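You operate a simulated robot arm through the tools that you are given. There is no shell and no other tool. Be economical: measure what you need, move in short steps, check, and stop when the job is done.

You are at the controls of a simulated two-armed robot. One attempt, no reset.

JOB
Put one of the steel nuts from the bench edge beside the balance on the railed tray no. 57. Put the filter carton on the bench edge beside the balance away on the third shelf from the top of the tall shelving. Switch the balance switch on. Put one of the steel baskets from the narrow shelf behind the strainer pot on the middle of the bench. Switch the switch of the small switch box on. Open the bottles cupboard door, take the yellow clip from the middle of the bench and leave it on the upper shelf of the bottles cupboard, then shut the door. Shut the racks cupboard door. Press the meter read button three times. Switch the thermometer switch on. Put the beaker on the store table top away on the blue mat. Put the pipe piece from the third shelf from the top of the tall shelving on the back of the near bench. Fetch the green cap and stand it on the low shelf of the table with the round lid. Take the jug on the top of the table with the round lid and put it away on the grate of the drip tray. Lift the right gutter flap open. Do these in any order. Set down upright: filter carton, steel basket, beaker, pipe piece, green cap, jug.

Only the result counts: the job must be done as asked and must still hold three seconds after the hand-in. Knocking over, shifting, dropping, spilling or breaking anything else fails it. Lids that push on must go on centred and level and be pressed home; caps that screw on are set level and turned clockwise until they are tight.

ROBOT AND FRAMES
Two 7-joint arms with two-finger parallel grippers on one trunk, on a base that drives. Base frame: it is fixed to the floor where the robot stands at the start and does not move with it; the origin is under the middle of the robot, x ahead of it, y to its left, z up. Readings come in m, degrees, newtons and seconds.
The left shoulder is at the start at [0.06, 0.189, 1.228], the right one opposite. Places, roughly: back of the near bench [0.8, 3.2, 0.9]; balance switch [0.4, -0.9, 1]; beaker [2.75, 3.5, 1]; blue mat (13x19 cm) [0.66, -0.1, 0.9]; bottles cupboard door [0.3, 3.1, 0.4]; filter carton [0.5, -0.5, 1]; grate of the drip tray (22x26 cm) [2.62, -1.78, 0.88]; green cap (10x10x19 cm) [2.9, -0.2, 0.8]; jug [2.75, -0.5, 0.75]; low shelf of the table with the round lid [2.7, -0.8, 0.2]; meter read button [0.4, 2.7, 1]; middle of the bench [0.4, 1.2, 0.9]; pipe piece (5x5x5 cm) [2.8, 4.8, 0.9]; racks cupboard door [0, 2.6, 0.4]; railed tray No. 57 [-1.4, -1.9, 0.9]; right gutter flap [-0.8, -1.6, 0.1]; steel basket [-1, 0, 0.75]; steel nut (5x4x3 cm) [0.5, -0.4, 0.9]; switch of the small switch box [-0.8, 1, 1]; thermometer switch [0.5, 3.2, 1]; third shelf of the tall shelving [2.8, 4.6, 0.9]; upper shelf of the bottles cupboard [0.5, 3.1, 0.4]; yellow clip (3x3x6 cm) [0.3, 1.7, 0.9]. Payload 3.43 kg a hand.
The TCP of each hand is the grasp point between the finger pads, 0.03 m short of the fingertips. In the tool frame z runs along the fingers and y along their closing line. Largest opening 0.094 m; finger width 0.028, thickness 0.01; the body of the gripper, 0.05 by 0.096 m, starts 0.055 m behind the TCP.
Orientation is that of the tool frame in the base frame, as [roll, pitch, yaw] about the fixed x, y, z axes, in that order (R = Rz(yaw) Ry(pitch) Rx(roll)). With the fingers straight down and closing along the base's y, the tool's x points along the base's -x, its y along +y and its z along -z.

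CONTROLS
- The arms move only by the tool nudge_tool. It takes "left_deltas", "right_deltas" or both (then of equal length, played together; a hand with none holds still); each is a list of rows, each an object (a shift or turn left out is 0, a gripper value left out holds the last) with "translation": the shift along the tool's x, y, z in m, a list of three; "turn": the turn, a rotation vector about the tool's x, y, z in degrees, a list of three; "grip": the closure, from 0 (fully open) to 1 (shut). In form: [{"translation": [tx, ty, tz], "turn": [ax, ay, az], "grip": grip}, ...]. A call has 1 to 20 rows; each row is the pose to reach, as a shift and turn from the pose commanded when the call began, along the tool's axes at that moment. Rows are played at 5 a second. More than 0.05 m and 8.6 degrees between two rows, or a gripper value outside its range, and nothing of the call is played. A pose out of reach is approached as far as the arm can. The call stops where the force on the tool passes 40 N (or 10 N more than at its start, if that is more) or the arm is blocked; 0.2 s more then pass. The fingers move at their own pace (about 0.153 m/s each) and stop on an object; they squeeze with about 23 N. The grip force told is the motor's: it shows also when the fingers shut on nothing. Time passes only in rows, and 0.2 s behind the last, so rows that repeat a pose let the fingers close. It gives the time, the measured TCP pose, the force on the tool (base axes), the opening and the grip force at its end, in the units of the frame above (readings bear some noise), with the torque about the TCP (base axes, N m) and any sound that the robot's microphone picked up, and new pictures: "show" is both (left out), scene, wrist or none (wrist: the cameras of the hands that moved).
- Cameras (640 x 400 px; columns grow to the right, rows downward): "scene" is now at [0.0066, 0.0022, 1.7656]; the picture's right is [0.04, -1.00, -0.00], its down [-0.86, -0.03, -0.51] and it looks along [0.51, 0.02, -0.86] (base axes); focal length 237 px, centre (320, 200). "left" rides on the left gripper at [0.076, -0.014, -0.102] in its tool frame; the picture's right is [0.18, 0.98, 0.00], its down [-0.75, 0.14, -0.64] and it looks along [-0.63, 0.12, 0.77] (tool axes); focal length 243 px, centre (320, 200). "right" rides on the right gripper at [0.076, 0.014, -0.102] in its tool frame; the picture's right is [-0.18, 0.98, 0.00], its down [-0.75, -0.14, -0.64] and it looks along [-0.63, -0.12, 0.77] (tool axes); focal length 243 px, centre (320, 200). There is no depth. A picture from a camera that has moved, and an enlarged one, comes with that camera's place and axes in the base frame and with its lens.
- raise_lower(by): slides the trunk up (or, below 0, down) by that many m; the arms and the scene camera ride with it, the base frame stays. It gives what a move gives, with no picture.
- steer(legs): drives the robot by 1 to 6 legs, each [ahead, left, turn to the left] in m, m and degrees, along the robot's own axes; the way and the turn of a leg run together, so that a leg with both is an arc; at most 1.5 m and 180 degrees a leg. The arms and the cameras ride along, it lands a little off, and it stops where it bumps. It gives what a move gives, and a new picture of the scene camera.
- head_to(pan, tilt): turns the head with the scene camera to pan (to the left, within 86 degrees either way) and tilt (down, from -29 to 69), counted from straight ahead of the robot. It gives what a move gives, and a new picture of the scene camera.
- inspect(camera, box): a new picture of the part [left, top, right, bottom] of that camera's present view, enlarged. No time passes.
- hand_in(): hands the job in; it is judged then, once.

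Work in short steps. Places have to be worked out from the pictures, the camera data and where the tool is seen: move nearer, look again, correct. Check each grasp and each placing, and mend what went wrong. You have 567 turns and 360 pictures in all, those below and enlarged ones among them. Open the grippers and draw the arms clear of the work before you hand the job in, unless the task says otherwise.

The tools are called after ">>>" as a command line: name --argument value ..., lists and objects as JSON in quotes. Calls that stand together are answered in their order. nudge_tool: Moves the arms, as the interface text tells. Its arguments: {"type":"object","properties":{"left_deltas":{"type":"array","items":{"type":"object","properties":{"translation":{"type":"array","items":{"type":"number"}},"turn":{"type":"array","items":{"type":"number"}},"grip":{"type":"number"}}}},"right_deltas":{"type":"array","items":{"type":"object","properties":{"translation":{"type":"array","items":{"type":"number"}},"turn":{"type":"array","items":{"type":"number"}},"grip":{"type":"number"}}}},"show":{"type":"string","enum":["both","scene","wrist","none"]}},"required":[]} The other tools are called the same way: raise_lower (by) slides the trunk up or down; steer (legs) drives the base; head_to (pan, tilt) turns the head that bears the scene camera; inspect (camera, box) takes an enlarged picture of a part of a camera's view; hand_in () hands the job in.

At the start:

```text
clock: 0.0
left_tcp_pos: [0.2857, -0.0294, 1.2817]
left_tcp_rot: [180.0, 0.0, -179.9]
left_contact_force: [0.3, 0.3, 0.5]
left_ft_torque: [0.03, 0.0, -0.01]
left_gripper_width: 0.0938
left_grasp_force: 0.1
right_tcp_pos: [0.2995, -0.4205, 1.2506]
right_tcp_rot: [-180.0, 0.0, -179.9]
right_contact_force: [0.7, -0.9, 0.0]
right_ft_torque: [0.0, 0.04, 0.0]
right_gripper_width: 0.0941
right_grasp_force: 0.1
trunk travel left (down, up): [-0.9, 0.09]
robot x, y, heading: [-0.0021, -0.002, 0.1]
head pan, tilt: [2.3, 59.5]
```

scene: 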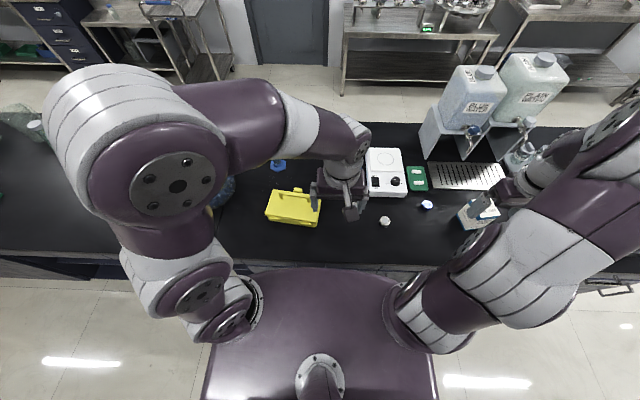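
right: 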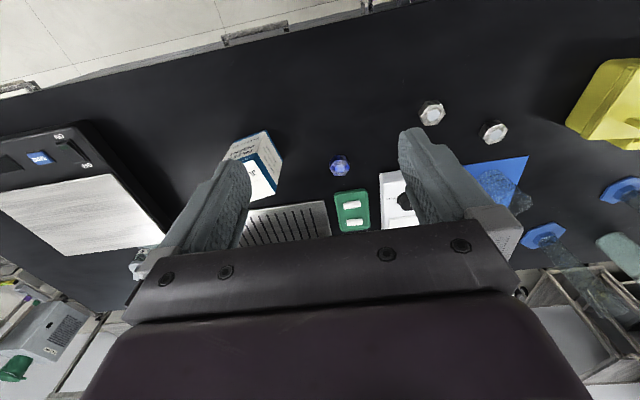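
left: 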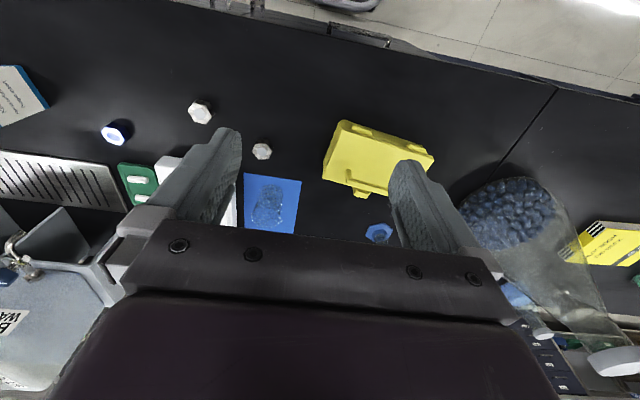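

The start pictures show two pale nuts at about (0.42,-0.24) and (0.45,-0.1), and a bench top near z 0.9. I turn the head to learn the room.

>>> head_to --pan -60 --tilt 25

>>> head_to --pan 0 --tilt 15

>>> head_to --pan 60 --tilt 25

>>> inspect --camera "right" --box '[220, 60, 640, 260]'

```text
clock: 1.3
left_tcp_pos: [0.2846, -0.0275, 1.2825]
left_tcp_rot: [180.0, 0.1, 180.0]
left_contact_force: [-0.8, -0.2, -0.8]
left_ft_torque: [0.02, 0.0, 0.0]
left_gripper_width: 0.094
left_grasp_force: 0.1
right_tcp_pos: [0.2981, -0.4209, 1.2501]
right_tcp_rot: [179.9, 0.0, -180.0]
right_contact_force: [0.2, 0.3, -0.8]
right_ft_torque: [0.01, 0.02, -0.02]
right_gripper_width: 0.0941
right_grasp_force: 0.0
trunk travel left (down, up): [-0.9, 0.09]
robot x, y, heading: [0.0005, 0.0024, -0.2]
head pan, tilt: [-60.0, 25.0]
camera scene: at [-0.0145, -0.0803, 1.815], right [-0.87, -0.5, 0.0], down [-0.21, 0.37, -0.91], along [0.45, -0.78, -0.42], focal length 237 px, centre (320, 200)
```

scene: 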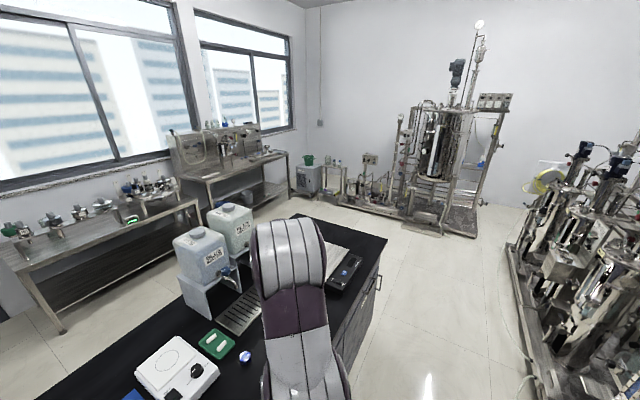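

```text
clock: 2.6
left_tcp_pos: [0.2857, -0.0278, 1.2812]
left_tcp_rot: [180.0, 0.0, -179.9]
left_contact_force: [-0.7, -0.8, 0.3]
left_ft_torque: [0.02, 0.04, 0.0]
left_gripper_width: 0.0942
left_grasp_force: 0.1
right_tcp_pos: [0.2986, -0.4211, 1.2505]
right_tcp_rot: [180.0, 0.1, 179.9]
right_contact_force: [0.2, -0.3, 0.5]
right_ft_torque: [-0.02, 0.02, 0.03]
right_gripper_width: 0.094
right_grasp_force: 0.0
trunk travel left (down, up): [-0.9, 0.09]
robot x, y, heading: [-0.0001, -0.0012, 0.0]
head pan, tilt: [0.0, 15.0]
camera scene: at [0.0328, -0.0006, 1.8312], right [0.0, -1.0, 0.0], down [-0.26, 0.0, -0.97], along [0.97, 0.0, -0.26], focal length 237 px, centre (320, 200)
```

scene: 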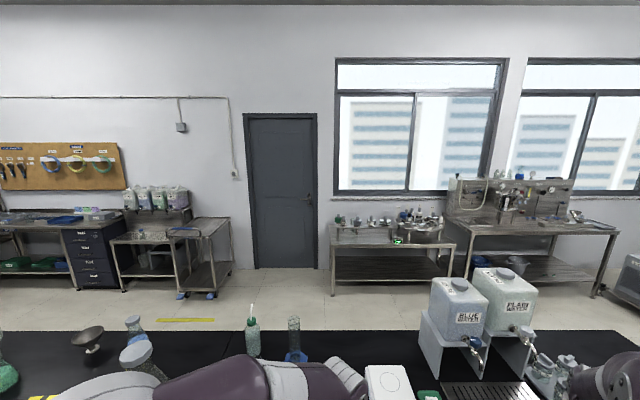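

```text
clock: 3.9
left_tcp_pos: [0.286, -0.029, 1.2809]
left_tcp_rot: [-180.0, 0.0, -180.0]
left_contact_force: [0.3, 0.2, 0.2]
left_ft_torque: [0.0, 0.01, -0.01]
left_gripper_width: 0.0939
left_grasp_force: 0.0
right_tcp_pos: [0.2983, -0.4211, 1.2511]
right_tcp_rot: [-179.9, 0.0, -180.0]
right_contact_force: [1.1, 0.0, -0.3]
right_ft_torque: [0.01, -0.02, 0.0]
right_gripper_width: 0.0941
right_grasp_force: 0.0
trunk travel left (down, up): [-0.9, 0.09]
robot x, y, heading: [-0.0004, -0.0004, 0.1]
head pan, tilt: [60.0, 25.0]
camera scene: at [-0.0145, 0.0792, 1.8151], right [0.87, -0.5, 0.0], down [-0.21, -0.37, -0.91], along [0.45, 0.78, -0.42], focal length 237 px, centre (320, 200)
```

scene: 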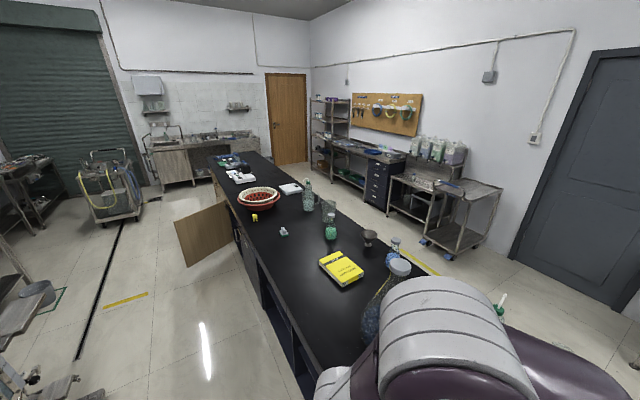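

```text
1.52 times, centred on (430, 160) of right
camera zoom: at [0.2223, -0.4074, 1.3527], right [0.18, 0.98, 0.0], down [0.75, -0.14, 0.64], along [0.63, -0.12, -0.77], focal length 370 px, centre (152, 261)
```

zoom: 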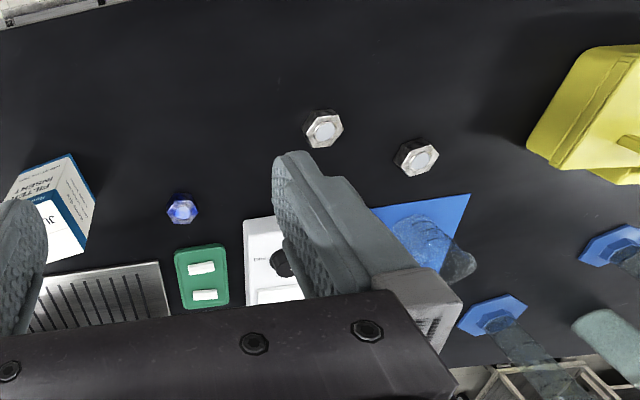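

The balance is the black instrument at y≈-0.9. I strafe right in front of it and look down at it.

>>> steer --legs '[[0, -0.6, 0]]'

>>> head_to --pan -30 --tilt 50

>>> nudge_tool --right_deltas '[{"translation": [0, 0, 0]}]' --show "wrist"

```text
clock: 7.3
left_tcp_pos: [0.2823, -0.6291, 1.2825]
left_tcp_rot: [-179.9, 0.0, 179.6]
left_contact_force: [0.4, -0.6, -0.5]
left_ft_torque: [0.0, 0.01, -0.04]
left_gripper_width: 0.0938
left_grasp_force: 0.0
right_tcp_pos: [0.2935, -1.0222, 1.2509]
right_tcp_rot: [180.0, 0.0, 179.6]
right_contact_force: [-0.6, 0.6, -0.3]
right_ft_torque: [0.02, 0.0, 0.0]
right_gripper_width: 0.0939
right_grasp_force: 0.0
trunk travel left (down, up): [-0.9, 0.09]
robot x, y, heading: [-0.0032, -0.5991, -0.6]
head pan, tilt: [60.0, 25.0]
camera scene: at [-0.0161, -0.5193, 1.815], right [0.86, -0.51, 0.0], down [-0.21, -0.37, -0.91], along [0.46, 0.78, -0.42], focal length 237 px, centre (320, 200)
```

scene: 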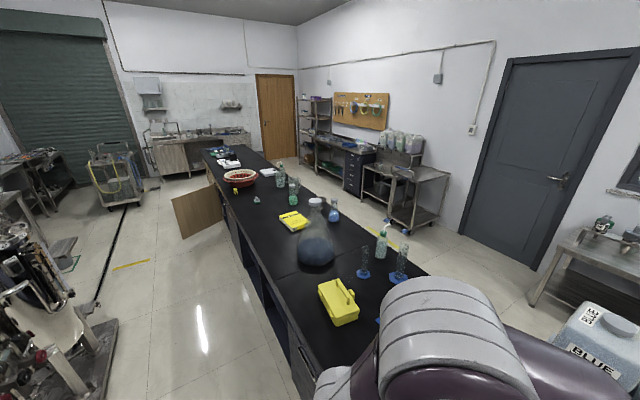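

```text
clock: 9.0
left_tcp_pos: [0.2815, -0.6303, 1.2819]
left_tcp_rot: [-180.0, 0.0, 179.6]
left_contact_force: [-1.4, -0.4, -0.8]
left_ft_torque: [0.01, -0.04, 0.04]
left_gripper_width: 0.0938
left_grasp_force: 0.0
right_tcp_pos: [0.2937, -1.0221, 1.2507]
right_tcp_rot: [180.0, 0.0, 179.6]
right_contact_force: [0.3, -0.3, -0.6]
right_ft_torque: [-0.02, -0.01, 0.0]
right_gripper_width: 0.094
right_grasp_force: 0.0
trunk travel left (down, up): [-0.9, 0.09]
robot x, y, heading: [-0.0046, -0.6003, -0.6]
head pan, tilt: [-30.0, 50.0]
camera scene: at [0.0038, -0.6389, 1.7776], right [-0.51, -0.86, 0.0], down [-0.66, 0.39, -0.64], along [0.55, -0.32, -0.77], focal length 237 px, centre (320, 200)
```

scene: 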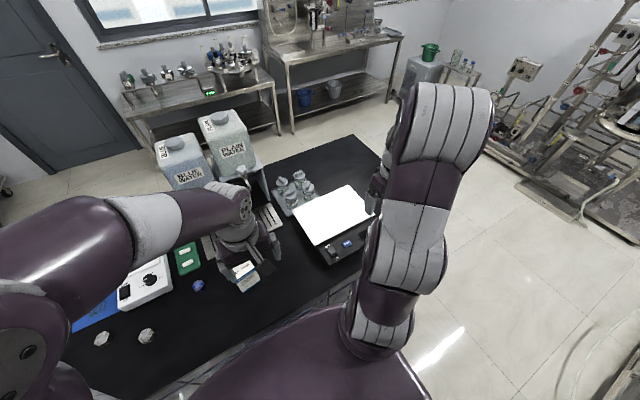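

```text
clock: 9.4
left_tcp_pos: [0.2819, -0.629, 1.2808]
left_tcp_rot: [180.0, 0.0, 179.6]
left_contact_force: [-0.2, -0.2, 0.0]
left_ft_torque: [0.01, -0.02, 0.02]
left_gripper_width: 0.0941
left_grasp_force: 0.2
right_tcp_pos: [0.2936, -1.0223, 1.2505]
right_tcp_rot: [-179.9, 0.0, 179.5]
right_contact_force: [-0.2, -0.2, -0.1]
right_ft_torque: [0.0, -0.03, 0.02]
right_gripper_width: 0.0941
right_grasp_force: 0.1
trunk travel left (down, up): [-0.9, 0.09]
robot x, y, heading: [-0.0044, -0.6007, -0.4]
head pan, tilt: [-30.0, 50.0]
camera right: at [0.2175, -1.009, 1.3527], right [0.19, 0.98, 0.0], down [0.75, -0.15, 0.64], along [0.63, -0.12, -0.77], focal length 243 px, centre (320, 200)
```

right: 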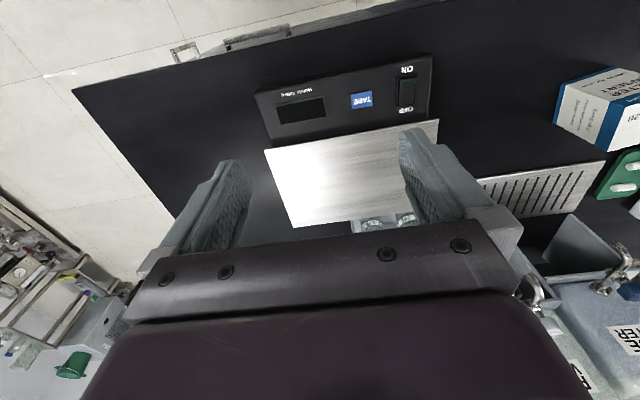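

A lever or rocker marked ON/OFF sits at the balance front. I enlarge it.

>>> inspect --camera "right" --box '[360, 50, 460, 130]'

>>> inspect --camera "scene" --box '[290, 190, 390, 280]'

```text
5.00 times, centred on (410, 90) of right
camera zoom: at [0.2175, -1.009, 1.3527], right [0.19, 0.98, 0.0], down [0.75, -0.15, 0.64], along [0.63, -0.12, -0.77], focal length 1213 px, centre (-130, 750)
```

zoom: 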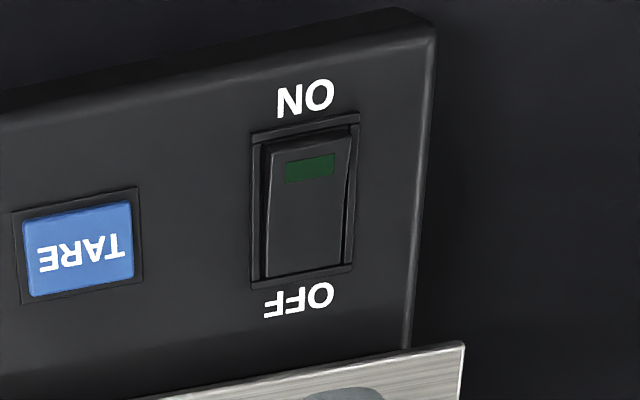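

```text
4.44 times, centred on (340, 235) of scene
camera zoom: at [0.0038, -0.6393, 1.7775], right [-0.51, -0.86, 0.0], down [-0.66, 0.39, -0.64], along [0.55, -0.33, -0.77], focal length 1054 px, centre (231, 44)
```

zoom: 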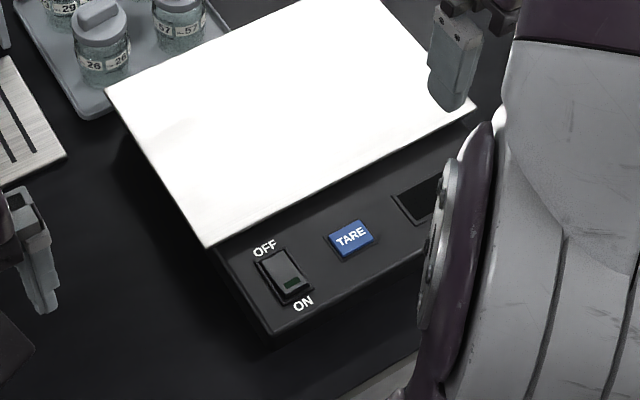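

Rocker's ON end is at about (0.335,-0.897,0.96). I close the right fingers and come above it.

>>> nudge_tool --right_deltas '[{"translation": [-0.014, 0.045, 0], "grip": 1}, {"translation": [-0.03, 0.09, 0]}, {"translation": [-0.03, 0.125, 0.03]}, {"translation": [-0.03, 0.125, 0.075]}, {"translation": [-0.03, 0.125, 0.12]}, {"translation": [-0.03, 0.125, 0.165]}, {"translation": [-0.03, 0.125, 0.205]}]' --show "both"

```text
clock: 11.0
left_tcp_pos: [0.2837, -0.6306, 1.2813]
left_tcp_rot: [-179.9, -0.1, 179.6]
left_contact_force: [-0.5, -0.5, -0.1]
left_ft_torque: [0.01, 0.0, -0.01]
left_gripper_width: 0.094
left_grasp_force: 0.1
right_tcp_pos: [0.3232, -0.9004, 1.0436]
right_tcp_rot: [180.0, 0.1, 179.7]
right_contact_force: [-0.4, -0.2, 0.1]
right_ft_torque: [-0.02, -0.04, -0.04]
right_gripper_width: 0.0
right_grasp_force: 22.8
trunk travel left (down, up): [-0.9, 0.09]
robot x, y, heading: [-0.002, -0.6013, -0.5]
head pan, tilt: [-30.0, 50.0]
camera scene: at [0.0053, -0.6402, 1.7776], right [-0.51, -0.86, 0.0], down [-0.66, 0.39, -0.64], along [0.55, -0.32, -0.77], focal length 237 px, centre (320, 200)
camera right: at [0.2478, -0.8866, 1.145], right [0.19, 0.98, 0.0], down [0.75, -0.15, 0.64], along [0.63, -0.12, -0.77], focal length 243 px, centre (320, 200)
```

scene: 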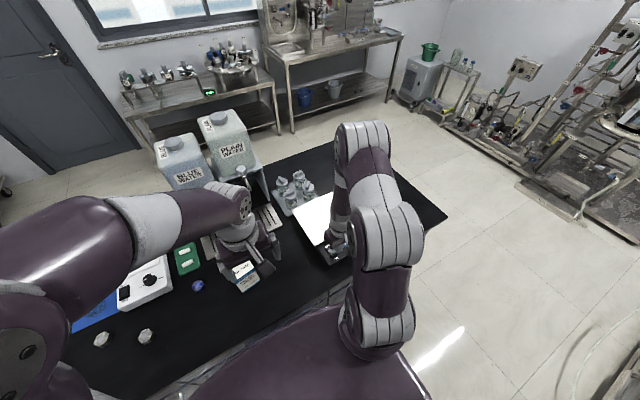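
right: 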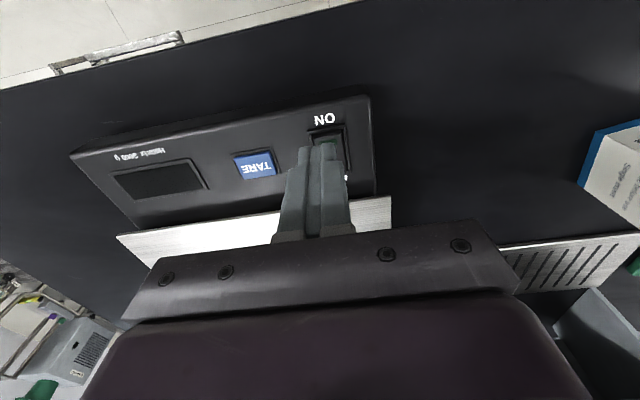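

I shift slightly (+6 mm x, +5 mm y) and press down.

>>> nudge_tool --right_deltas '[{"translation": [-0.006, 0.005, 0.02]}, {"translation": [-0.006, 0.005, 0.035]}, {"translation": [-0.006, 0.005, 0.045]}, {"translation": [-0.006, 0.005, 0.053]}, {"translation": [-0.006, 0.005, 0.06]}, {"translation": [-0.006, 0.005, 0.066]}]' --show "none"

```text
clock: 12.4
left_tcp_pos: [0.2771, -0.6282, 1.2824]
left_tcp_rot: [-179.9, 0.2, 179.6]
left_contact_force: [-0.3, 0.1, -0.4]
left_ft_torque: [-0.01, 0.07, -0.02]
left_gripper_width: 0.0939
left_grasp_force: 0.0
right_tcp_pos: [0.3297, -0.8937, 0.9865]
right_tcp_rot: [-179.8, 0.5, 179.5]
right_contact_force: [-16.4, -0.2, 42.0]
right_ft_torque: [-0.11, -0.11, 0.43]
right_gripper_width: 0.0
right_grasp_force: 22.9
trunk travel left (down, up): [-0.9, 0.09]
robot x, y, heading: [-0.0011, -0.5981, -0.3]
head pan, tilt: [-30.0, 50.0]
heard: click
stopped in row 6 (right hand): the force on the tool passed its limit (the readings are from after the stop); the commanded pose is now the measured one
```

A click was heard. I lift off and check.

>>> nudge_tool --right_deltas '[{"translation": [0, 0, -0.04]}, {"translation": [0, 0, -0.08]}, {"translation": [0, 0, -0.12]}, {"translation": [0, 0, -0.16], "grip": 0}]' --show "none"

>>> inspect --camera "right" --box '[220, 60, 460, 210]'

```text
clock: 13.4
left_tcp_pos: [0.2819, -0.6288, 1.2824]
left_tcp_rot: [179.9, 0.0, 179.6]
left_contact_force: [-0.1, -0.4, 0.4]
left_ft_torque: [0.01, 0.01, 0.01]
left_gripper_width: 0.0937
left_grasp_force: 0.1
right_tcp_pos: [0.3325, -0.8971, 1.143]
right_tcp_rot: [-179.7, 0.4, 179.5]
right_contact_force: [-1.2, 0.0, 0.2]
right_ft_torque: [0.0, -0.01, -0.01]
right_gripper_width: 0.094
right_grasp_force: 0.1
trunk travel left (down, up): [-0.9, 0.09]
robot x, y, heading: [-0.0063, -0.5991, -0.1]
head pan, tilt: [-30.0, 50.0]
```

```text
2.67 times, centred on (340, 135) of right
camera zoom: at [0.2553, -0.8815, 1.2446], right [0.19, 0.98, 0.0], down [0.75, -0.14, 0.65], along [0.64, -0.12, -0.76], focal length 647 px, centre (267, 373)
```

zoom: 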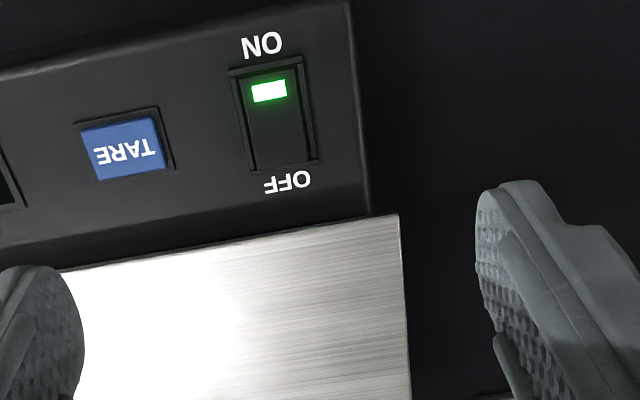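

The balance is on. I drive back left to reach the nuts with the right hand.

>>> steer --legs '[[0, 0.5, 0]]'

>>> nudge_tool --right_deltas '[{"translation": [0, 0.03, 0]}, {"translation": [0, 0.06, 0]}]' --show "wrist"

```text
clock: 16.3
left_tcp_pos: [0.2879, -0.1402, 1.2814]
left_tcp_rot: [179.9, 0.0, 179.1]
left_contact_force: [-0.1, -0.1, -0.1]
left_ft_torque: [0.04, 0.0, 0.02]
left_gripper_width: 0.0941
left_grasp_force: 0.0
right_tcp_pos: [0.3358, -0.4052, 1.1417]
right_tcp_rot: [-179.9, 0.3, 179.1]
right_contact_force: [2.0, -0.6, 0.6]
right_ft_torque: [0.01, 0.02, 0.01]
right_gripper_width: 0.0944
right_grasp_force: 0.0
trunk travel left (down, up): [-0.9, 0.09]
robot x, y, heading: [0.0029, -0.1078, -1.2]
head pan, tilt: [-30.0, 50.0]
camera scene: at [0.0089, -0.1468, 1.7775], right [-0.51, -0.86, 0.0], down [-0.66, 0.39, -0.64], along [0.55, -0.33, -0.77], focal length 237 px, centre (320, 200)
```

scene: 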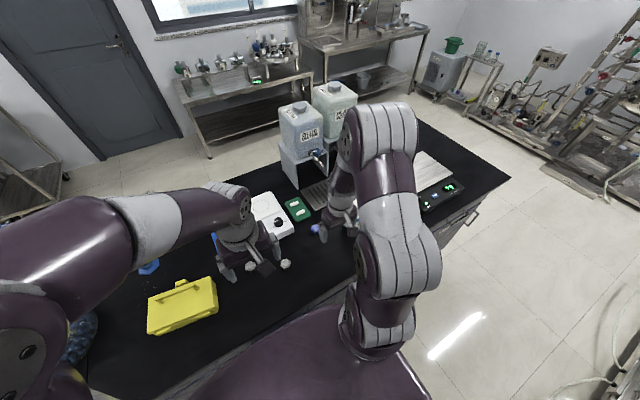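

```text
clock: 16.9
left_tcp_pos: [0.2873, -0.1372, 1.2815]
left_tcp_rot: [-179.9, -0.1, 179.1]
left_contact_force: [0.9, 0.1, 0.3]
left_ft_torque: [0.02, 0.02, 0.0]
left_gripper_width: 0.094
left_grasp_force: 0.0
right_tcp_pos: [0.3366, -0.344, 1.1411]
right_tcp_rot: [-179.7, 0.4, 179.0]
right_contact_force: [-0.3, 0.3, -0.4]
right_ft_torque: [0.02, 0.01, 0.0]
right_gripper_width: 0.0939
right_grasp_force: 0.1
trunk travel left (down, up): [-0.9, 0.09]
robot x, y, heading: [0.0015, -0.1085, -0.9]
head pan, tilt: [-30.0, 50.0]
camera right: at [0.2594, -0.3294, 1.2435], right [0.2, 0.98, 0.0], down [0.75, -0.15, 0.65], along [0.63, -0.13, -0.76], focal length 243 px, centre (320, 200)
```

right: 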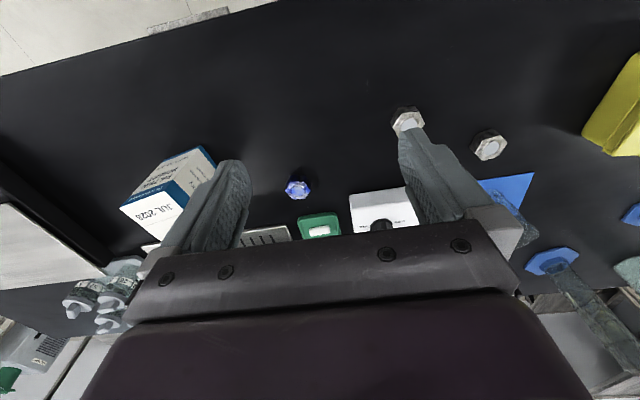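

Nut at (0.415,-0.236). I first shift the left hand out of the way, then lower the right hand over the nut.

>>> nudge_tool --left_deltas '[{"translation": [0, 0.05, 0]}, {"translation": [0, 0.1, 0]}, {"translation": [0, 0.15, 0]}, {"translation": [0, 0.2, 0]}, {"translation": [0, 0.25, 0]}, {"translation": [0, 0.25, 0]}, {"translation": [0, 0.25, 0]}]' --right_deltas '[{"translation": [0, 0, 0]}, {"translation": [0, 0, 0]}, {"translation": [-0.03, 0.035, 0]}, {"translation": [-0.06, 0.07, 0.01]}, {"translation": [-0.077, 0.107, 0.04]}, {"translation": [-0.077, 0.107, 0.08]}, {"translation": [-0.077, 0.107, 0.12]}]' --show "wrist"

```text
refused: row 5 steps farther than a row can; nothing moved
```

Row step was too long; I split it.

>>> nudge_tool --left_deltas '[{"translation": [0, 0.05, 0]}, {"translation": [0, 0.1, 0]}, {"translation": [0, 0.15, 0]}, {"translation": [0, 0.2, 0]}, {"translation": [0, 0.25, 0]}, {"translation": [0, 0.25, 0]}, {"translation": [0, 0.25, 0]}, {"translation": [0, 0.25, 0]}]' --right_deltas '[{"translation": [0, 0, 0]}, {"translation": [0, 0, 0]}, {"translation": [-0.03, 0.035, 0]}, {"translation": [-0.06, 0.07, 0.01]}, {"translation": [-0.077, 0.107, 0.01]}, {"translation": [-0.077, 0.107, 0.05]}, {"translation": [-0.077, 0.107, 0.09]}, {"translation": [-0.077, 0.107, 0.13]}]' --show "wrist"

```text
clock: 18.7
left_tcp_pos: [0.29, 0.1134, 1.277]
left_tcp_rot: [179.9, -0.1, 179.1]
left_contact_force: [-0.2, 0.2, -0.2]
left_ft_torque: [-0.01, 0.01, 0.04]
left_gripper_width: 0.0937
left_grasp_force: 0.1
right_tcp_pos: [0.4159, -0.2398, 1.01]
right_tcp_rot: [-179.7, 0.4, 179.2]
right_contact_force: [0.1, 0.4, 0.9]
right_ft_torque: [0.0, -0.01, -0.02]
right_gripper_width: 0.0937
right_grasp_force: 0.0
trunk travel left (down, up): [-0.9, 0.09]
robot x, y, heading: [0.0025, -0.1051, -0.7]
head pan, tilt: [-30.0, 50.0]
camera right: at [0.34, -0.2245, 1.1114], right [0.2, 0.98, 0.0], down [0.75, -0.15, 0.65], along [0.63, -0.13, -0.76], focal length 243 px, centre (320, 200)
camera left: at [0.2159, 0.1008, 1.3807], right [-0.17, 0.99, 0.0], down [0.76, 0.13, 0.64], along [0.63, 0.11, -0.77], focal length 243 px, centre (320, 200)
```

right: 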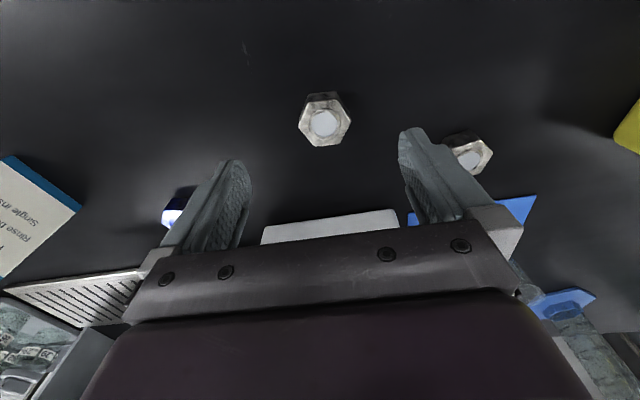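
left: 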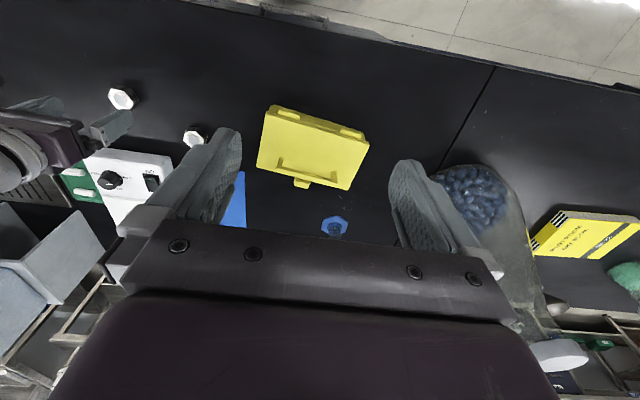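

I enlarge the nut to judge its flats.

>>> inspect --camera "right" --box '[280, 80, 370, 160]'

```text
5.00 times, centred on (325, 120) of right
camera zoom: at [0.34, -0.2245, 1.1114], right [0.2, 0.98, 0.0], down [0.75, -0.15, 0.65], along [0.63, -0.13, -0.76], focal length 1213 px, centre (295, 600)
```

zoom: 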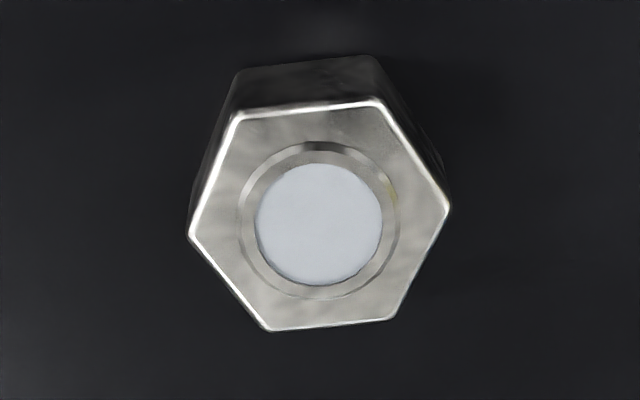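

Corners point along y, so I turn the tool 26° and go down to look again.

>>> nudge_tool --right_deltas '[{"translation": [-0.004, 0.003, 0.01], "turn": [0, 0, -6.5]}, {"translation": [-0.004, 0.003, 0.02], "turn": [0, 0, -13]}, {"translation": [-0.004, 0.003, 0.03], "turn": [0, 0, -19.5]}, {"translation": [-0.004, 0.003, 0.05], "turn": [0, 0, -26]}]' --show "wrist"

```text
clock: 19.7
left_tcp_pos: [0.2911, 0.1115, 1.2785]
left_tcp_rot: [180.0, -0.1, 179.1]
left_contact_force: [0.7, 0.2, -0.4]
left_ft_torque: [-0.03, 0.03, -0.01]
left_gripper_width: 0.094
left_grasp_force: 0.0
right_tcp_pos: [0.4195, -0.2366, 0.9614]
right_tcp_rot: [-179.6, 0.2, -154.8]
right_contact_force: [0.4, -0.4, -1.1]
right_ft_torque: [-0.03, 0.02, 0.03]
right_gripper_width: 0.0941
right_grasp_force: 0.0
trunk travel left (down, up): [-0.9, 0.09]
robot x, y, heading: [0.0042, -0.105, -1.0]
head pan, tilt: [-30.0, 50.0]
camera right: at [0.3445, -0.2577, 1.0627], right [-0.25, 0.97, 0.0], down [0.74, 0.2, 0.65], along [0.63, 0.16, -0.76], focal length 243 px, centre (320, 200)
```

right: 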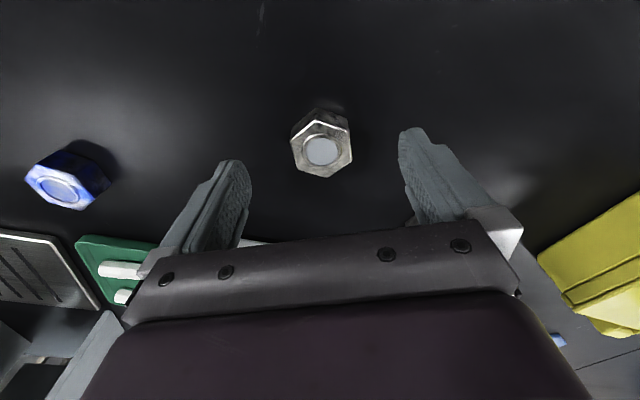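

Nut top at z≈0.918, centred near (0.4215,-0.237). I descend and grip.

>>> nudge_tool --right_deltas '[{"translation": [-0.002, 0, 0.02]}, {"translation": [-0.002, 0, 0.038]}, {"translation": [-0.002, 0, 0.038], "grip": 1}, {"translation": [-0.002, 0, 0.038], "grip": 1}, {"translation": [-0.002, 0, 0.038], "grip": 1}, {"translation": [-0.002, 0, 0.0], "grip": 1}, {"translation": [-0.002, 0, -0.05], "grip": 1}]' --show "wrist"

```text
clock: 20.3
left_tcp_pos: [0.2891, 0.1131, 1.279]
left_tcp_rot: [179.9, 0.0, 179.1]
left_contact_force: [0.4, 0.2, 0.3]
left_ft_torque: [-0.02, -0.01, -0.03]
left_gripper_width: 0.094
left_grasp_force: 0.1
right_tcp_pos: [0.4212, -0.235, 0.9298]
right_tcp_rot: [-179.7, 0.2, -154.9]
right_contact_force: [-2.2, 2.8, 7.2]
right_ft_torque: [0.28, 0.38, -0.04]
right_gripper_width: 0.0387
right_grasp_force: 10.0
trunk travel left (down, up): [-0.9, 0.09]
robot x, y, heading: [0.0063, -0.1047, -1.2]
head pan, tilt: [-30.0, 50.0]
stopped in row 3 (right hand): the force on the tool passed its limit (the readings are from after the stop); the commanded pose is now the measured one
camera right: at [0.3464, -0.2549, 1.032], right [-0.25, 0.97, 0.0], down [0.74, 0.2, 0.65], along [0.63, 0.16, -0.76], focal length 243 px, centre (320, 200)
```

right: 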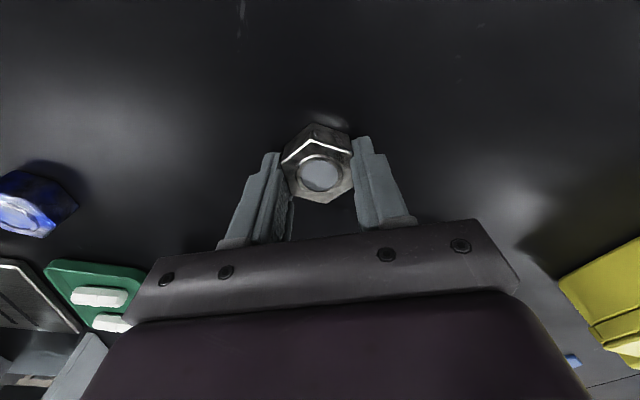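

Fingers have closed on the nut (0.0387 wide). Finish squeeze and lift.

>>> nudge_tool --right_deltas '[{"translation": [0, 0, -0.002], "grip": 1}, {"translation": [0, 0, -0.002], "grip": 1}, {"translation": [0, 0, -0.04], "grip": 1}, {"translation": [0, 0, -0.09], "grip": 1}, {"translation": [0, 0, -0.14], "grip": 1}, {"translation": [0, 0, -0.18], "grip": 1}]' --show "wrist"

```text
clock: 21.7
left_tcp_pos: [0.2896, 0.1128, 1.2788]
left_tcp_rot: [-179.9, 0.0, 179.1]
left_contact_force: [0.8, 0.6, -0.5]
left_ft_torque: [-0.03, 0.0, -0.03]
left_gripper_width: 0.0939
left_grasp_force: 0.1
right_tcp_pos: [0.4229, -0.234, 1.1103]
right_tcp_rot: [-179.8, 0.1, -154.7]
right_contact_force: [0.7, -1.3, -1.2]
right_ft_torque: [0.02, 0.01, 0.02]
right_gripper_width: 0.0385
right_grasp_force: 23.0
trunk travel left (down, up): [-0.9, 0.09]
robot x, y, heading: [0.0045, -0.1077, -1.1]
head pan, tilt: [-30.0, 50.0]
camera right: at [0.3474, -0.2535, 1.2119], right [-0.25, 0.97, 0.0], down [0.74, 0.2, 0.64], along [0.62, 0.16, -0.77], focal length 243 px, centre (320, 200)
```

right: 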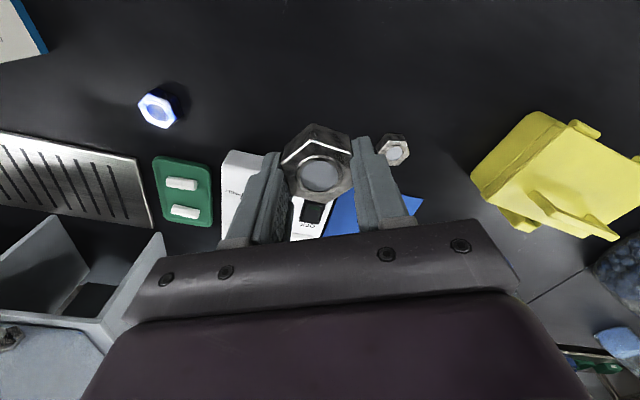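

The nut is held. I back off from the bench and turn right to view the area behind.

>>> steer --legs '[[-0.35, 0, 0], [0, 0, -120]]'

>>> head_to --pan 0 --tilt 30

>>> head_to --pan -65 --tilt 25

```text
clock: 28.9
left_tcp_pos: [-0.296, -0.4588, 1.2776]
left_tcp_rot: [179.9, 0.1, 59.2]
left_contact_force: [0.2, 1.1, 0.1]
left_ft_torque: [-0.03, 0.0, 0.0]
left_gripper_width: 0.0941
left_grasp_force: 0.1
right_tcp_pos: [-0.6622, -0.4031, 1.1093]
right_tcp_rot: [-179.7, 0.1, 85.1]
right_contact_force: [-0.3, 0.7, -1.4]
right_ft_torque: [0.02, 0.01, -0.02]
right_gripper_width: 0.0383
right_grasp_force: 23.6
trunk travel left (down, up): [-0.9, 0.09]
robot x, y, heading: [-0.3412, -0.1, -120.9]
head pan, tilt: [-30.0, 50.0]
camera scene: at [-0.3798, -0.0879, 1.7775], right [-0.49, 0.87, 0.0], down [0.67, 0.37, -0.64], along [-0.56, -0.31, -0.77], focal length 237 px, centre (320, 200)
```

scene: 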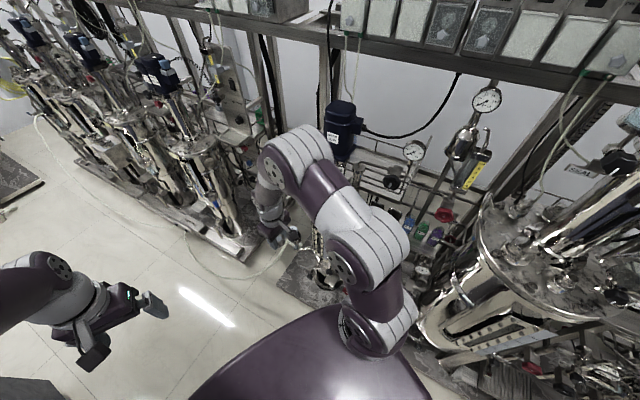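

```text
clock: 29.9
left_tcp_pos: [-0.2972, -0.4594, 1.2774]
left_tcp_rot: [-180.0, 0.0, 59.3]
left_contact_force: [0.5, -0.1, 0.4]
left_ft_torque: [0.0, 0.0, 0.0]
left_gripper_width: 0.0941
left_grasp_force: 0.1
right_tcp_pos: [-0.6627, -0.4031, 1.1092]
right_tcp_rot: [-179.8, 0.1, 85.3]
right_contact_force: [0.5, -0.2, -1.0]
right_ft_torque: [-0.01, 0.01, -0.03]
right_gripper_width: 0.0384
right_grasp_force: 22.7
trunk travel left (down, up): [-0.9, 0.09]
robot x, y, heading: [-0.3422, -0.1031, -120.6]
head pan, tilt: [0.0, 30.0]
camera scene: at [-0.3591, -0.1279, 1.807], right [-0.86, 0.51, 0.0], down [0.26, 0.43, -0.87], along [-0.44, -0.74, -0.5], focal length 237 px, centre (320, 200)
```

scene: 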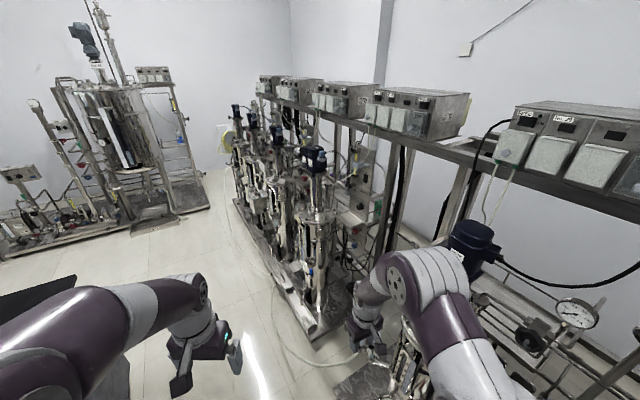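

```text
clock: 31.2
left_tcp_pos: [-0.297, -0.4573, 1.2781]
left_tcp_rot: [180.0, -0.1, 59.3]
left_contact_force: [-0.3, 0.6, 0.4]
left_ft_torque: [0.01, -0.03, -0.01]
left_gripper_width: 0.094
left_grasp_force: 0.1
right_tcp_pos: [-0.6627, -0.4025, 1.1099]
right_tcp_rot: [-179.8, 0.2, 85.3]
right_contact_force: [0.5, -0.2, -1.1]
right_ft_torque: [-0.03, 0.01, 0.02]
right_gripper_width: 0.0384
right_grasp_force: 23.4
trunk travel left (down, up): [-0.9, 0.09]
robot x, y, heading: [-0.341, -0.1024, -120.6]
head pan, tilt: [-65.0, 25.0]
camera scene: at [-0.4045, -0.0411, 1.815], right [0.1, 1.0, 0.0], down [0.42, -0.04, -0.91], along [-0.9, 0.09, -0.42], focal length 237 px, centre (320, 200)
```

scene: 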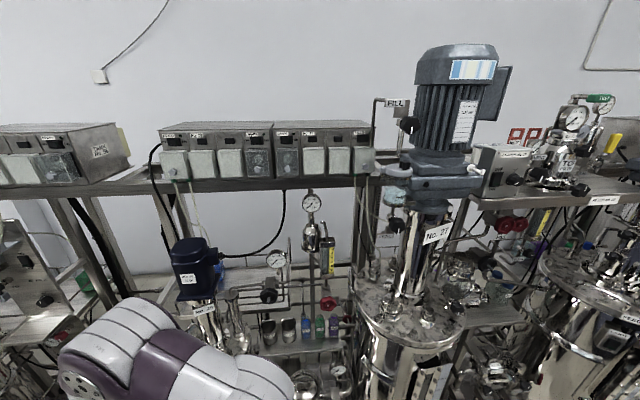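

Process skids line x≈-0.85. I turn to heading -90, drive along the aisle to y≈-1.7, and look towards the tray.

>>> steer --legs '[[0, 0, 30], [0.7, 0.12, 0], [0.7, 0, 0]]'

>>> head_to --pan -70 --tilt 35

```text
clock: 40.0
left_tcp_pos: [-0.0597, -1.787, 1.2784]
left_tcp_rot: [-180.0, 0.0, 87.6]
left_contact_force: [-0.2, -0.1, 0.8]
left_ft_torque: [0.01, -0.01, -0.01]
left_gripper_width: 0.0939
left_grasp_force: 0.2
right_tcp_pos: [-0.4084, -1.9119, 1.1106]
right_tcp_rot: [-179.7, 0.1, 113.7]
right_contact_force: [0.5, -0.1, -0.7]
right_ft_torque: [0.04, -0.01, -0.03]
right_gripper_width: 0.0384
right_grasp_force: 23.3
trunk travel left (down, up): [-0.9, 0.09]
robot x, y, heading: [-0.2705, -1.4953, -92.1]
head pan, tilt: [-65.0, 25.0]
camera scene: at [-0.3539, -1.4705, 1.815], right [-0.38, 0.92, 0.0], down [0.39, 0.16, -0.91], along [-0.84, -0.35, -0.42], focal length 237 px, centre (320, 200)
```

scene: 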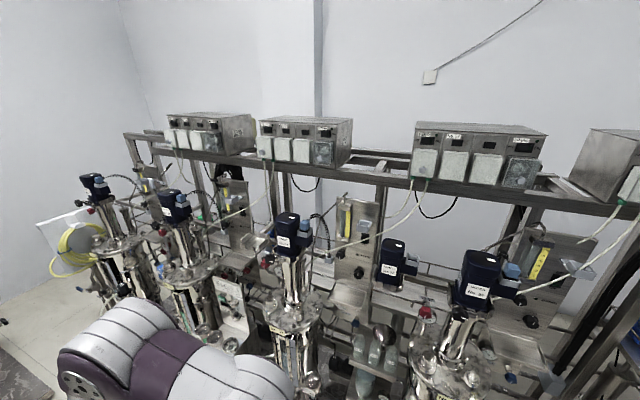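

```text
clock: 40.7
left_tcp_pos: [-0.0608, -1.7881, 1.2785]
left_tcp_rot: [-180.0, 0.0, 87.6]
left_contact_force: [0.7, 0.0, -0.4]
left_ft_torque: [-0.02, -0.05, 0.01]
left_gripper_width: 0.0944
left_grasp_force: 0.0
right_tcp_pos: [-0.409, -1.9125, 1.1088]
right_tcp_rot: [-179.8, 0.1, 113.8]
right_contact_force: [0.1, -0.6, -0.9]
right_ft_torque: [-0.03, 0.0, -0.02]
right_gripper_width: 0.0386
right_grasp_force: 23.1
trunk travel left (down, up): [-0.9, 0.09]
robot x, y, heading: [-0.2694, -1.4994, -92.4]
head pan, tilt: [-70.0, 35.0]
camera scene: at [-0.3528, -1.4634, 1.7993], right [-0.3, 0.95, 0.0], down [0.55, 0.17, -0.82], along [-0.78, -0.25, -0.57], focal length 237 px, centre (320, 200)
```

scene: 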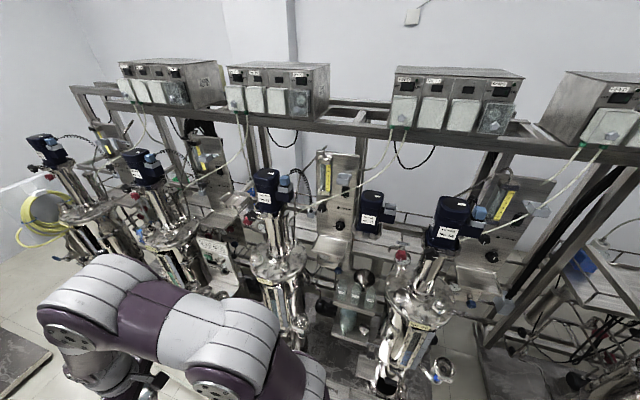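

The tray should project near (303,214). I enlarge there.

>>> inspect --camera "scene" --box '[190, 150, 510, 350]'

```text
2.00 times, centred on (350, 250) of scene
camera zoom: at [-0.3528, -1.4634, 1.7993], right [-0.3, 0.95, 0.0], down [0.55, 0.17, -0.82], along [-0.78, -0.25, -0.57], focal length 474 px, centre (260, 100)
```

zoom: 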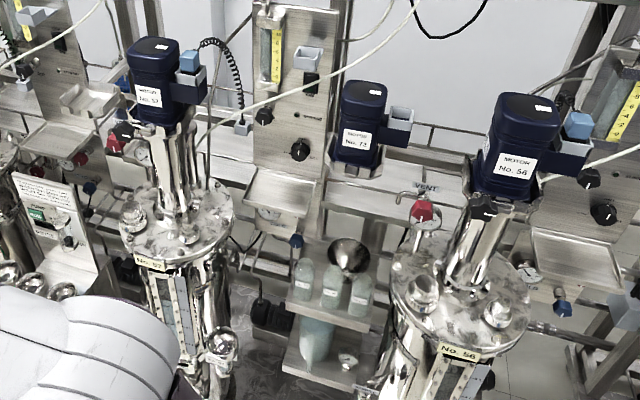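

I need a nearer look: move to y≈-1.85 and face -x.

>>> steer --legs '[[0.35, 0.05, 0], [0, 0, -87.6]]'

>>> head_to --pan 0 --tilt 40

>>> nudge_tool --left_deltas '[{"translation": [0, 0, 0]}]' --show "wrist"

```text
clock: 46.7
left_tcp_pos: [-0.5158, -2.0733, 1.2776]
left_tcp_rot: [180.0, -0.2, 0.7]
left_contact_force: [0.2, 0.2, -0.5]
left_ft_torque: [-0.01, -0.03, 0.01]
left_gripper_width: 0.0937
left_grasp_force: 0.0
right_tcp_pos: [-0.6581, -1.7323, 1.1086]
right_tcp_rot: [-179.7, 0.1, 26.7]
right_contact_force: [0.4, 0.3, -1.1]
right_ft_torque: [0.01, 0.0, -0.02]
right_gripper_width: 0.0384
right_grasp_force: 22.6
trunk travel left (down, up): [-0.9, 0.09]
robot x, y, heading: [-0.2351, -1.8495, -179.2]
head pan, tilt: [-70.0, 35.0]
camera scene: at [-0.2071, -1.7654, 1.7993], right [0.94, 0.35, 0.0], down [0.2, -0.54, -0.82], along [-0.29, 0.77, -0.57], focal length 237 px, centre (320, 200)
```

scene: 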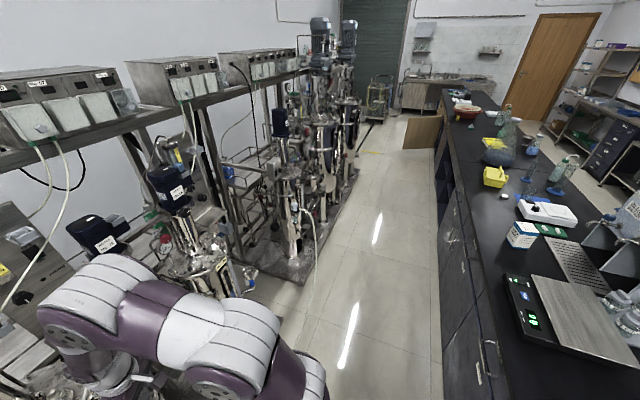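

```text
clock: 48.1
left_tcp_pos: [-0.5159, -2.0736, 1.2787]
left_tcp_rot: [180.0, -0.1, 0.7]
left_contact_force: [-0.3, 0.0, 0.5]
left_ft_torque: [0.02, -0.01, -0.05]
left_gripper_width: 0.094
left_grasp_force: 0.0
right_tcp_pos: [-0.6587, -1.7316, 1.1101]
right_tcp_rot: [-179.8, 0.1, 26.8]
right_contact_force: [0.2, -0.1, -1.5]
right_ft_torque: [0.0, 0.03, 0.0]
right_gripper_width: 0.0384
right_grasp_force: 22.9
trunk travel left (down, up): [-0.9, 0.09]
robot x, y, heading: [-0.2354, -1.8519, -179.3]
head pan, tilt: [0.0, 40.0]
camera scene: at [-0.261, -1.8485, 1.7917], right [-0.01, 1.0, 0.0], down [0.64, 0.01, -0.77], along [-0.77, -0.01, -0.64], focal length 237 px, centre (320, 200)
```

scene: 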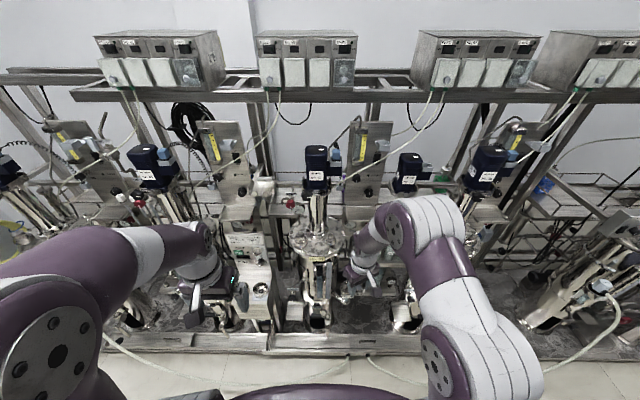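

```text
clock: 48.5
left_tcp_pos: [-0.5164, -2.0734, 1.2773]
left_tcp_rot: [180.0, 0.0, 0.6]
left_contact_force: [-0.4, -0.9, -0.3]
left_ft_torque: [0.02, 0.01, 0.02]
left_gripper_width: 0.0939
left_grasp_force: 0.0
right_tcp_pos: [-0.6599, -1.7313, 1.1102]
right_tcp_rot: [-179.7, 0.1, 26.6]
right_contact_force: [0.1, 0.1, -1.4]
right_ft_torque: [0.0, -0.03, -0.03]
right_gripper_width: 0.0384
right_grasp_force: 23.2
trunk travel left (down, up): [-0.9, 0.09]
robot x, y, heading: [-0.2364, -1.8529, -179.3]
head pan, tilt: [0.0, 40.0]
camera left: at [-0.4396, -2.0575, 1.3808], right [0.2, -0.98, 0.0], down [-0.75, -0.15, 0.64], along [-0.63, -0.13, -0.77], focal length 243 px, centre (320, 200)
```

left: 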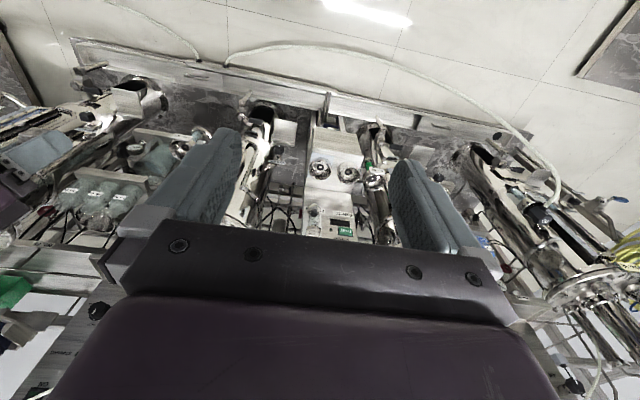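

I enlarge the panel region for tray labels, and the gutter.

>>> inspect --camera "scene" --box '[200, 110, 400, 240]'

>>> inspect --camera "scene" --box '[390, 120, 600, 250]'

>>> inspect --camera "scene" --box '[80, 270, 540, 400]'

```text
3.08 times, centred on (300, 175) of scene
camera zoom: at [-0.261, -1.8487, 1.7917], right [-0.01, 1.0, 0.0], down [0.64, 0.01, -0.77], along [-0.77, -0.01, -0.64], focal length 730 px, centre (382, 277)
```

zoom: 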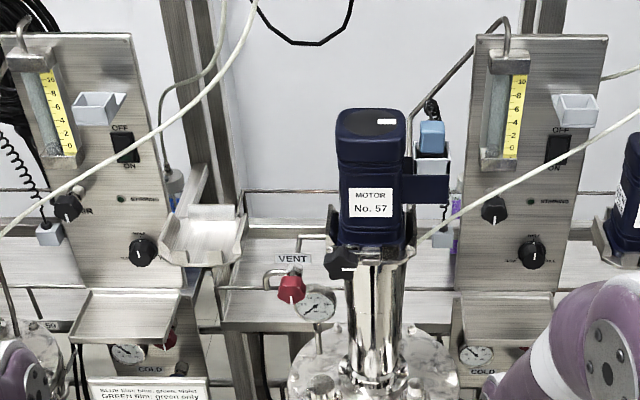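

```text
3.05 times, centred on (495, 185) of scene
camera zoom: at [-0.261, -1.8487, 1.7917], right [-0.01, 1.0, 0.0], down [0.64, 0.01, -0.77], along [-0.77, -0.01, -0.64], focal length 723 px, centre (-213, 246)
```

zoom: 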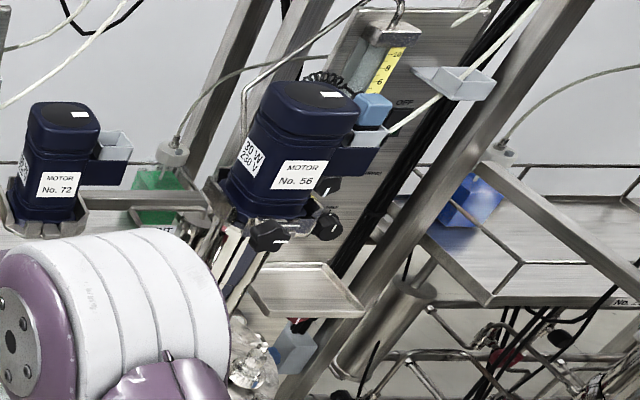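

```text
1.39 times, centred on (310, 335) of scene
camera zoom: at [-0.261, -1.8487, 1.7917], right [-0.01, 1.0, 0.0], down [0.64, 0.01, -0.77], along [-0.77, -0.01, -0.64], focal length 330 px, centre (334, 12)
```

zoom: 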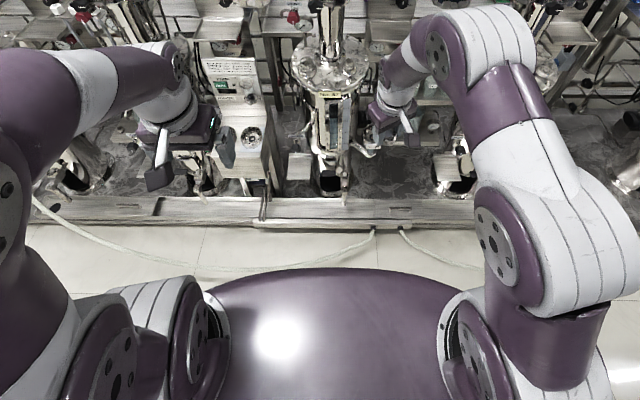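

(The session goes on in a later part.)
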